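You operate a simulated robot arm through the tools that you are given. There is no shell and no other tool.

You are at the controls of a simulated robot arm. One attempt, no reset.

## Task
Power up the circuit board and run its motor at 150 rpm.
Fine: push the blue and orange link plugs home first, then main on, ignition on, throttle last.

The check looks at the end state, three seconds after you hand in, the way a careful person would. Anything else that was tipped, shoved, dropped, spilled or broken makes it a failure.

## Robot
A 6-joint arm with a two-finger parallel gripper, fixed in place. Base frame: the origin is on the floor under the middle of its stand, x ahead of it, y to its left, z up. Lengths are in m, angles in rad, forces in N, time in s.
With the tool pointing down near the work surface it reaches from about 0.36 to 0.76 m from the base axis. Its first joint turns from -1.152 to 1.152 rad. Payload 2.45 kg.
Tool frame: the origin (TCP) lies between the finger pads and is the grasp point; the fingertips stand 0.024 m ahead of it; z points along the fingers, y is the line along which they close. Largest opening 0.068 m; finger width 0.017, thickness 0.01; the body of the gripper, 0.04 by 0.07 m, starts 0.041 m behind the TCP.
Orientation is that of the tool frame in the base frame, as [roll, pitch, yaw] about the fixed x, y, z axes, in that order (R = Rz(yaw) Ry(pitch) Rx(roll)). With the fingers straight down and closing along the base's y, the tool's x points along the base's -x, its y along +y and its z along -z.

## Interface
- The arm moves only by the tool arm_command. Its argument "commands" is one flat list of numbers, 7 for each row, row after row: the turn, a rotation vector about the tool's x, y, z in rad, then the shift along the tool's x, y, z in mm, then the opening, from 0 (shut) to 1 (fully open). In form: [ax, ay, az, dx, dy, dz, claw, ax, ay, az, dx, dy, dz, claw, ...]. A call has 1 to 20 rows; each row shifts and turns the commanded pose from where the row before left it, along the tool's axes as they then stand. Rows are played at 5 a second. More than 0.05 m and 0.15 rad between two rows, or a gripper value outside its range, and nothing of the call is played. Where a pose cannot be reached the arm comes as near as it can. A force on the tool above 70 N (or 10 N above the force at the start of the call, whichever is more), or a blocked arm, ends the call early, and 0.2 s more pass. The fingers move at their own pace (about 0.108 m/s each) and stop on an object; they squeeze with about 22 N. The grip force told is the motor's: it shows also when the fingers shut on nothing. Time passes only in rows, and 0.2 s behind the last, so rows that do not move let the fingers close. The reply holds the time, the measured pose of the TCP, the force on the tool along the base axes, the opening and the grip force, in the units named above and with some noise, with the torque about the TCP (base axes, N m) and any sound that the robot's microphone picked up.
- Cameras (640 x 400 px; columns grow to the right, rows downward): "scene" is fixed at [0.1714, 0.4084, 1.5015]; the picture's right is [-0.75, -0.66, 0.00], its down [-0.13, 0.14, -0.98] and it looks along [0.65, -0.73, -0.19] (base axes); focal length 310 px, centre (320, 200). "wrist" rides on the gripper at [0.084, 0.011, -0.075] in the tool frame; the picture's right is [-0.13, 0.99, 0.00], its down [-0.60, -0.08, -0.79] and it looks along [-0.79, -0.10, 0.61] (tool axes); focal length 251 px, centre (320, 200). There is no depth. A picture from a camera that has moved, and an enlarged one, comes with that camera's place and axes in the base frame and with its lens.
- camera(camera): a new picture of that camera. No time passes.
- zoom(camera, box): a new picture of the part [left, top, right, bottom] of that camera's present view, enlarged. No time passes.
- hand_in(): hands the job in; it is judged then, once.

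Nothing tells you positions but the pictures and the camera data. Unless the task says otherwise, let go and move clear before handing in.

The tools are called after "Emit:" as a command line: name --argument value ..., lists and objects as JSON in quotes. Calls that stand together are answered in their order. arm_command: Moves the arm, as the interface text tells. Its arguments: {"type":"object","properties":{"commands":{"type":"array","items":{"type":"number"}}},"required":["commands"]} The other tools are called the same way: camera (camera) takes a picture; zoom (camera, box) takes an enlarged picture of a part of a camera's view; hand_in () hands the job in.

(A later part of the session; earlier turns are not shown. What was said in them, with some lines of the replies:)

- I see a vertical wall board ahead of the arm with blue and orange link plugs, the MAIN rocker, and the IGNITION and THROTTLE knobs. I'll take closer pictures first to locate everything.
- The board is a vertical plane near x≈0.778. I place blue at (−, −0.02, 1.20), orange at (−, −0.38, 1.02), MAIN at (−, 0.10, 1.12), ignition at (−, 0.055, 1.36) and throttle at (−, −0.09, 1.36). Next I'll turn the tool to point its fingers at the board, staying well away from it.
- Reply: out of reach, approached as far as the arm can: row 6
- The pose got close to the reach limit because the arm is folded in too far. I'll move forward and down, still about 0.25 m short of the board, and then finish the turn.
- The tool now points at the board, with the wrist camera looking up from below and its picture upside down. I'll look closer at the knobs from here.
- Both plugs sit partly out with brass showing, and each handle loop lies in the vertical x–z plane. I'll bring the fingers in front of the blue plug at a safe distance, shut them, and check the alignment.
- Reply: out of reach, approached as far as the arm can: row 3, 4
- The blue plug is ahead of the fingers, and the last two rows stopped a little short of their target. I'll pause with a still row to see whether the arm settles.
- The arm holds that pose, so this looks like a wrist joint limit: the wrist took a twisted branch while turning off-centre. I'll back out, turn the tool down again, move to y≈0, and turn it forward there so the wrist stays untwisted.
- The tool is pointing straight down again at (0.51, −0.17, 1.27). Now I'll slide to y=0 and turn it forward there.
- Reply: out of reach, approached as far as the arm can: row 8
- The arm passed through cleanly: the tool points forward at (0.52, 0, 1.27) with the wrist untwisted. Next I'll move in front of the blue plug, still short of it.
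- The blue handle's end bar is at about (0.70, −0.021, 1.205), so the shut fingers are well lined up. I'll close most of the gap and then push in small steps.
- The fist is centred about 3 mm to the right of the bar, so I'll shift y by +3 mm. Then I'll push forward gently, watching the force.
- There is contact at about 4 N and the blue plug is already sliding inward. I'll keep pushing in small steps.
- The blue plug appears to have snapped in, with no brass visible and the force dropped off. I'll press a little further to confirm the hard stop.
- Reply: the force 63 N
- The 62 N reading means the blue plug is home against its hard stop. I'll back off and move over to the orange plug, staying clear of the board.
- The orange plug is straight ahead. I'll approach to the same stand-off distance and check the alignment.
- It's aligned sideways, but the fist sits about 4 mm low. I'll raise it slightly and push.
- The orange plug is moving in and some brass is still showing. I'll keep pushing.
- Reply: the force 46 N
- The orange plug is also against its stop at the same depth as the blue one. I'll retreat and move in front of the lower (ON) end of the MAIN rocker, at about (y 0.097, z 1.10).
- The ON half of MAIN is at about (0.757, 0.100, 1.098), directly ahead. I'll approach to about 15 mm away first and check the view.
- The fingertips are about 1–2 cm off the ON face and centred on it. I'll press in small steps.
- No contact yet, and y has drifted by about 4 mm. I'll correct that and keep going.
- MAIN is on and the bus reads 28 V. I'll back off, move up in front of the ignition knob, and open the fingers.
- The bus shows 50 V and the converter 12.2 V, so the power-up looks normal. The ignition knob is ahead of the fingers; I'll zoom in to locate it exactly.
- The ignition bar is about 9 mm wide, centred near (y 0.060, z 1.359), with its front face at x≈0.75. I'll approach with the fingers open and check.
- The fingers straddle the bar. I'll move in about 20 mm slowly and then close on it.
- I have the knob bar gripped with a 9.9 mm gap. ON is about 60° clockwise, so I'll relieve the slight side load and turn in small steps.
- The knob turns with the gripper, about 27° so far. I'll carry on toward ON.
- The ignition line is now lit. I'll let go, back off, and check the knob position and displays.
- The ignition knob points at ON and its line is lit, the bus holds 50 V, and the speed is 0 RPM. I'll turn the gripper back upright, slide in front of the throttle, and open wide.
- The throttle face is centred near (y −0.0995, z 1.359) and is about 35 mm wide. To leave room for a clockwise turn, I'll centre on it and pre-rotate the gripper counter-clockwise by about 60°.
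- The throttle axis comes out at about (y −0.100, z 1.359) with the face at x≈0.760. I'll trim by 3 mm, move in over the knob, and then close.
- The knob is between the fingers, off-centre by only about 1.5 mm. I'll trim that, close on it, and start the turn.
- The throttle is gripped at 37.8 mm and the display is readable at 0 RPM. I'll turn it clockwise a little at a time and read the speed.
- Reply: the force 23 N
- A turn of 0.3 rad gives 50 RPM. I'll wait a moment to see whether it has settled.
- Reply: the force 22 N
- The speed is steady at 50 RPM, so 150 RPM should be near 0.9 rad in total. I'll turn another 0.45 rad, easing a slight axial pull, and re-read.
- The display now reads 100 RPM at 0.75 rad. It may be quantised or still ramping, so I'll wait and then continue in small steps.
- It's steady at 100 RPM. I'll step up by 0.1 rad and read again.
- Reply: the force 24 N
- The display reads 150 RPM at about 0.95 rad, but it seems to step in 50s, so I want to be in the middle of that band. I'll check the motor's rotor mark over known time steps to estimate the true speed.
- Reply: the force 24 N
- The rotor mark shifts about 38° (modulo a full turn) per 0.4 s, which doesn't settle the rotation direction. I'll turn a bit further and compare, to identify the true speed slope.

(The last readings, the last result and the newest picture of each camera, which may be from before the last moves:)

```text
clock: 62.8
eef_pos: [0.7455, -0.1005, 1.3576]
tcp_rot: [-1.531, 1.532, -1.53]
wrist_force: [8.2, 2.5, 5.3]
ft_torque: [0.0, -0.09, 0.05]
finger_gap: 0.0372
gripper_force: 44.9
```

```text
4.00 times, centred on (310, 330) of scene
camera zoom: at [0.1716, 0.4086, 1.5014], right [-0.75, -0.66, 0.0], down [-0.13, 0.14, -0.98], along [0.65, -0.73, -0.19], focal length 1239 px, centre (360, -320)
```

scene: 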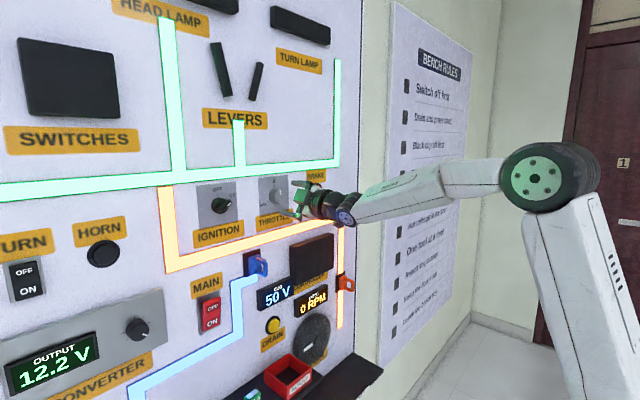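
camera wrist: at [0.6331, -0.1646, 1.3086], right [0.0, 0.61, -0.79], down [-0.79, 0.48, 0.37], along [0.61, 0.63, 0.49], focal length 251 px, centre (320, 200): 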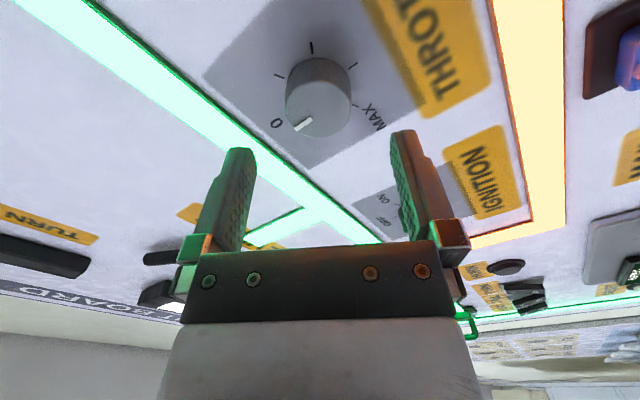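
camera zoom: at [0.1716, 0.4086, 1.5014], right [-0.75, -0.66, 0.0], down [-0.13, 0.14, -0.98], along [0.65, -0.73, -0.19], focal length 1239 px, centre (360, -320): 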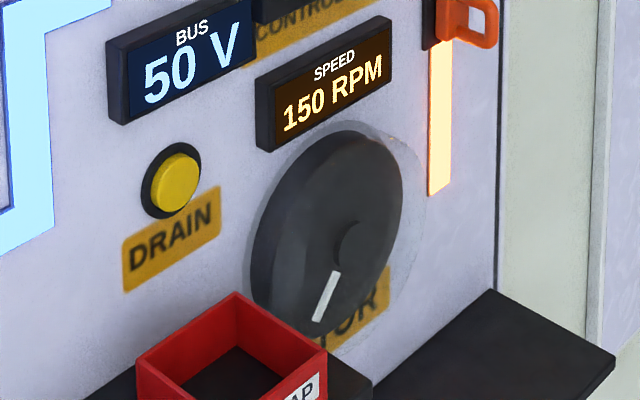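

Display is still 150, and the mark's drift slowed to about 30° per 0.4 s, suggesting the motor spins counter-clockwise slightly below 150. I'll add another 0.05 rad and measure again.

Emit:
arm_command --commands '[0, 0, 0.05, 0, 0, 0, 0, 0, 0, 0, 0, 0, 0, 0, 0, 0, 0, 0, 0, 0, 0, 0, 0, 0, 0, 0, 0, 0, 0, 0, 0, 0, 0, 0, 0, 0, 0, 0, 0, 0, 0, 0]'

Emit:
zoom --camera "scene" --box '[260, 280, 360, 380]'

Emit:
arm_command --commands '[0, 0, 0, 0, 0, 0, 0]'

Emit:
zoom --camera "scene" --box '[260, 280, 360, 380]'

Emit:
arm_command --commands '[0, 0, 0, 0, 0, 0, 0]'

Emit:
zoom --camera "scene" --box '[260, 280, 360, 380]'

Emit:
zoom --camera "wrist" --box '[200, 50, 440, 200]'

```text
clock: 64.2
eef_pos: [0.744, -0.0996, 1.3573]
tcp_rot: [1.302, 1.559, 1.304]
wrist_force: [11.7, 7.2, 11.2]
ft_torque: [-0.04, -0.51, 0.29]
finger_gap: 0.0375
gripper_force: 44.8
```

```text
4.00 times, centred on (310, 330) of scene
camera zoom: at [0.1716, 0.4088, 1.5014], right [-0.75, -0.66, 0.0], down [-0.13, 0.14, -0.98], along [0.65, -0.73, -0.19], focal length 1239 px, centre (360, -320)
```

zoom: 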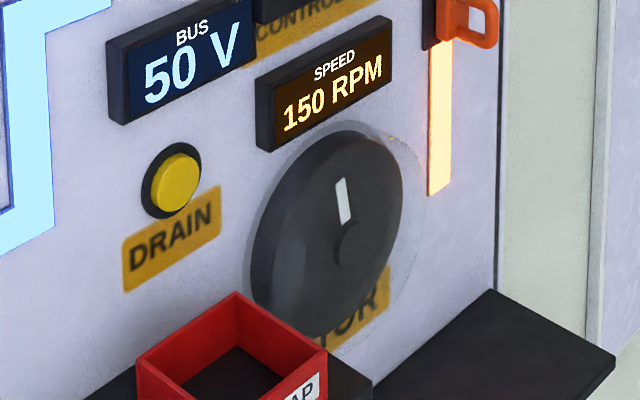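

```text
clock: 64.6
eef_pos: [0.7445, -0.0995, 1.3584]
tcp_rot: [1.309, 1.56, 1.309]
wrist_force: [10.6, 8.4, 12.9]
ft_torque: [-0.01, -0.31, 0.18]
finger_gap: 0.0373
gripper_force: 45.3
```

```text
4.00 times, centred on (310, 330) of scene
camera zoom: at [0.1715, 0.4088, 1.5014], right [-0.75, -0.66, 0.0], down [-0.13, 0.14, -0.98], along [0.65, -0.73, -0.19], focal length 1239 px, centre (360, -320)
```

zoom: 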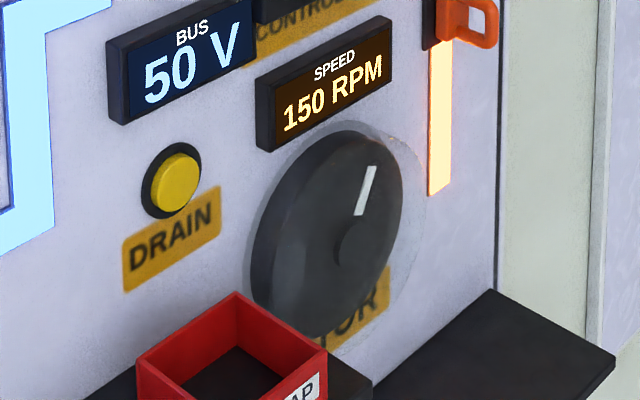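

```text
clock: 65.0
eef_pos: [0.7459, -0.1, 1.3579]
tcp_rot: [1.304, 1.56, 1.306]
wrist_force: [10.5, 8.8, 12.9]
ft_torque: [0.02, -0.23, 0.17]
finger_gap: 0.0372
gripper_force: 45.3
```

```text
4.00 times, centred on (310, 330) of scene
camera zoom: at [0.1715, 0.4089, 1.5014], right [-0.75, -0.66, 0.0], down [-0.13, 0.14, -0.98], along [0.65, -0.73, -0.19], focal length 1239 px, centre (360, -320)
```

zoom: 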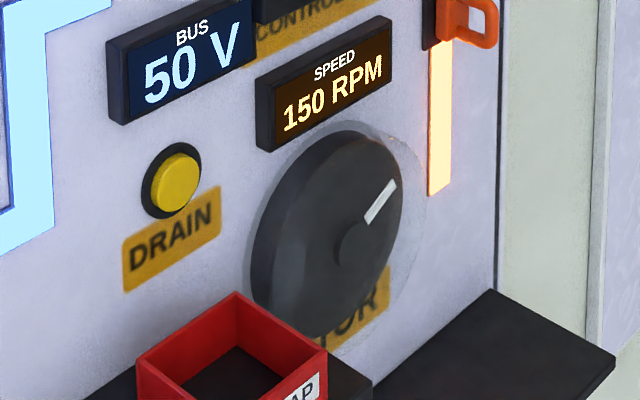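

```text
2.67 times, centred on (320, 125) of wrist
camera zoom: at [0.67, -0.0884, 1.2739], right [0.0, 0.99, 0.14], down [-0.79, -0.09, 0.6], along [0.61, -0.11, 0.79], focal length 670 px, centre (320, 400)
```

zoom: 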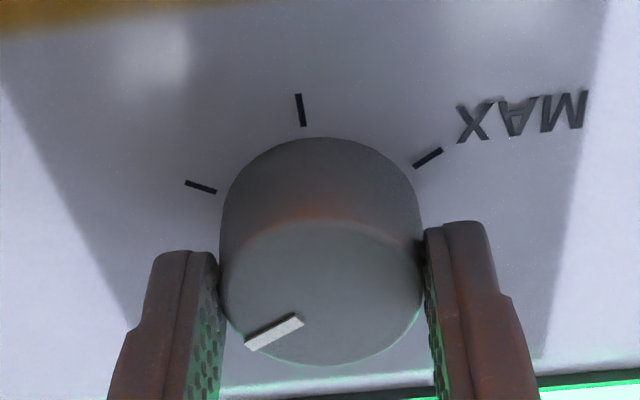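

The mark drifts about 36° per 0.4 s at every setting in this band, so the speed itself is stepped and is holding at 150, with the pointer near the 60° tick mid-band. I'll ease the load, open the fingers, back straight out, and check.

Emit:
arm_command --commands '[0, 0, 0, -0.6, 0.5, 0.4, 0, 0, 0, 0, 0, 0, 0, 1, 0, 0, 0, 0, 0, 0, 1, 0, 0, 0, 0, 0, 0, 1, 0, 0, 0, 0, 0, -15, 1, 0, 0, 0, 0, 0, -30, 1, 0, 0, 0, 0, 0, -40, 1, 0, 0, 0, 0, 0, 0, 1]'

Emit:
camera --camera "scene"

Emit:
camera --camera "wrist"

Emit:
zoom --camera "scene" --box '[240, 250, 360, 325]'

```text
clock: 66.8
eef_pos: [0.6568, -0.0985, 1.3578]
tcp_rot: [1.603, 1.56, 1.601]
wrist_force: [0.0, -0.2, -1.2]
ft_torque: [0.02, 0.0, -0.04]
finger_gap: 0.0681
gripper_force: 0.2
```

```text
taken
```

scene: 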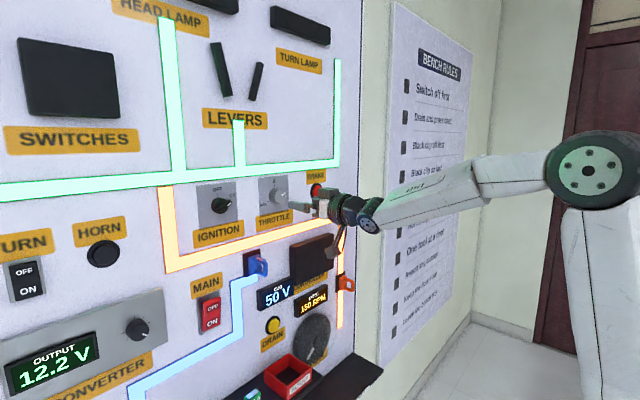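

```text
taken
camera wrist: at [0.5823, -0.0866, 1.2729], right [0.0, 0.99, 0.14], down [-0.79, -0.09, 0.6], along [0.61, -0.11, 0.79], focal length 251 px, centre (320, 200)
```

wrist: 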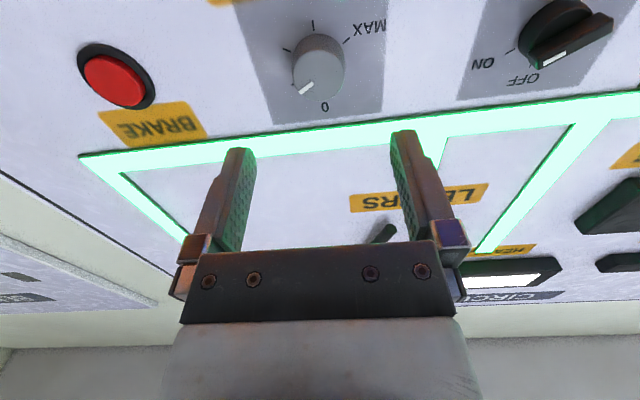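

```text
5.33 times, centred on (300, 288) of scene
camera zoom: at [0.1714, 0.4084, 1.5015], right [-0.75, -0.66, 0.0], down [-0.13, 0.14, -0.98], along [0.65, -0.73, -0.19], focal length 1652 px, centre (427, -267)
```

zoom: 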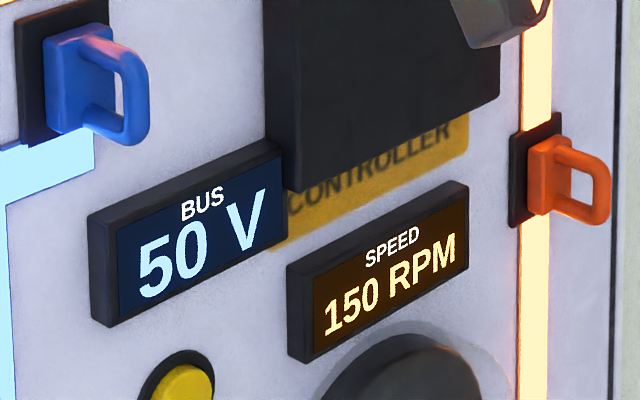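

The fingers are off the knob and SPEED still reads 150 RPM, with the bus at 50 V and both plugs home. I'll back away further, wait a few seconds, and confirm everything holds.

Emit:
arm_command --commands '[0, 0, 0, 0, 0, -40, 1, 0, 0, 0, 0, 0, -40, 1, 0, 0, 0, 0, 0, 0, 1, 0, 0, 0, 0, 0, 0, 1, 0, 0, 0, 0, 0, 0, 1, 0, 0, 0, 0, 0, 0, 1, 0, 0, 0, 0, 0, 0, 1, 0, 0, 0, 0, 0, 0, 1, 0, 0, 0, 0, 0, 0, 1, 0, 0, 0, 0, 0, 0, 1, 0, 0, 0, 0, 0, 0, 1, 0, 0, 0, 0, 0, 0, 1, 0, 0, 0, 0, 0, 0, 1, 0, 0, 0, 0, 0, 0, 1]'

Emit:
camera --camera "scene"

Emit:
zoom --camera "scene" --box '[180, 165, 340, 265]'

Emit:
zoom --camera "scene" --box '[190, 240, 370, 365]'

Emit:
zoom --camera "wrist" --box '[220, 0, 460, 150]'

```text
clock: 69.8
eef_pos: [0.5764, -0.0967, 1.3572]
tcp_rot: [1.565, 1.562, 1.564]
wrist_force: [-0.6, -0.3, 0.2]
ft_torque: [0.02, -0.02, 0.01]
finger_gap: 0.0683
gripper_force: 0.0
```

```text
taken
```

scene: 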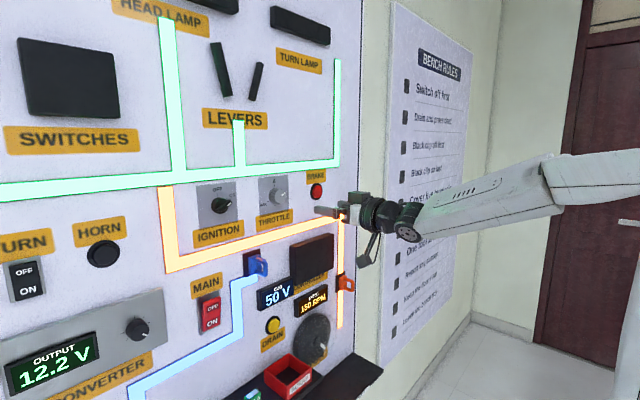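

```text
4.00 times, centred on (260, 215) of scene
camera zoom: at [0.1714, 0.4084, 1.5015], right [-0.75, -0.66, 0.0], down [-0.13, 0.14, -0.98], along [0.65, -0.73, -0.19], focal length 1239 px, centre (560, 140)
```

zoom: 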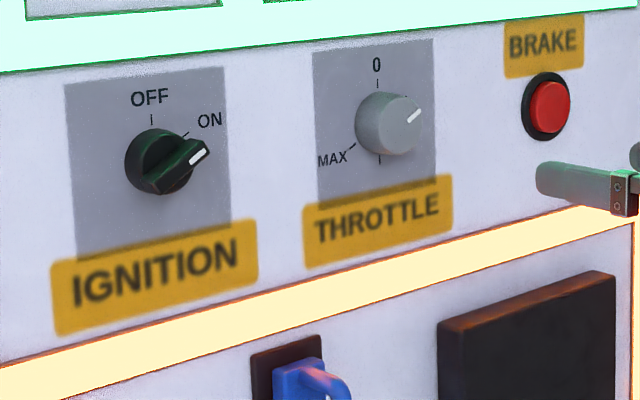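

```text
3.20 times, centred on (280, 302) of scene
camera zoom: at [0.1714, 0.4084, 1.5015], right [-0.75, -0.66, 0.0], down [-0.13, 0.14, -0.98], along [0.65, -0.73, -0.19], focal length 991 px, centre (448, -128)
```

zoom: 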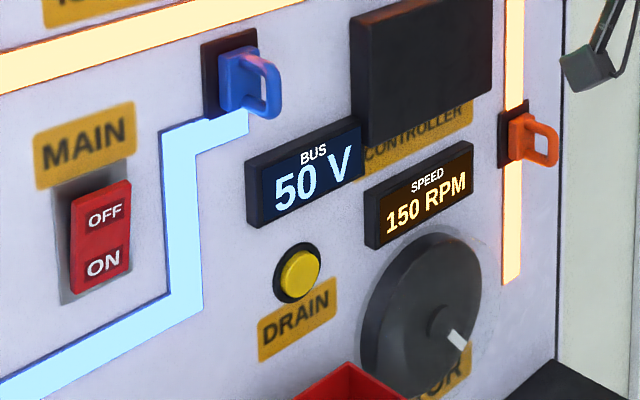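

```text
2.67 times, centred on (340, 75) of wrist
camera zoom: at [0.5017, -0.0856, 1.2741], right [0.0, 0.99, 0.14], down [-0.79, -0.09, 0.6], along [0.61, -0.11, 0.79], focal length 670 px, centre (267, 533)
```

zoom: 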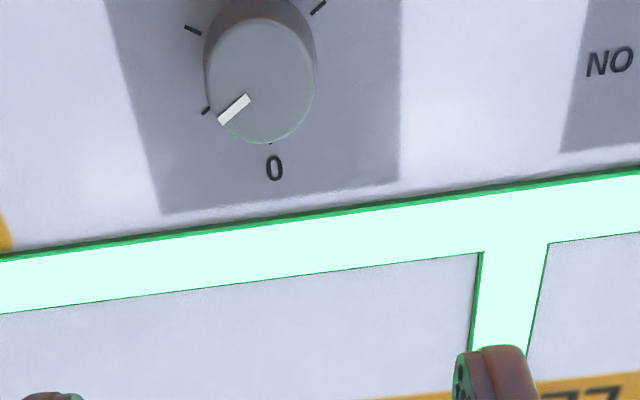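

Everything has held for about three seconds: both plugs are home, MAIN and IGNITION are on, the bus is at 50 V and SPEED is steady at 150 RPM. Nothing else on the board looks disturbed and the arm is clear, so I'm handing in.

Emit:
hand_in

```text
The job is handed in.
```

The board is powered and the motor was running at a steady 150 RPM when I handed the job in. I don't have the check's verdict yet.

- **Sequence:** I pushed the blue and orange plugs in until they hit their stops. Then I switched MAIN on, turned the ignition to ON and set the throttle last.
- **Readings at the end:** The bus showed 50 V and the converter 12.2 V. The speed was still 150 RPM about three seconds after I let go of the throttle.
- **Throttle position:** The speed moves in steps of 50 RPM. I set the knob near the first tick so it isn't on the edge of the 150 step.
- **Anything disturbed:** I saw nothing else on the board moved. The gripper was open and clear of the board before hand-in.
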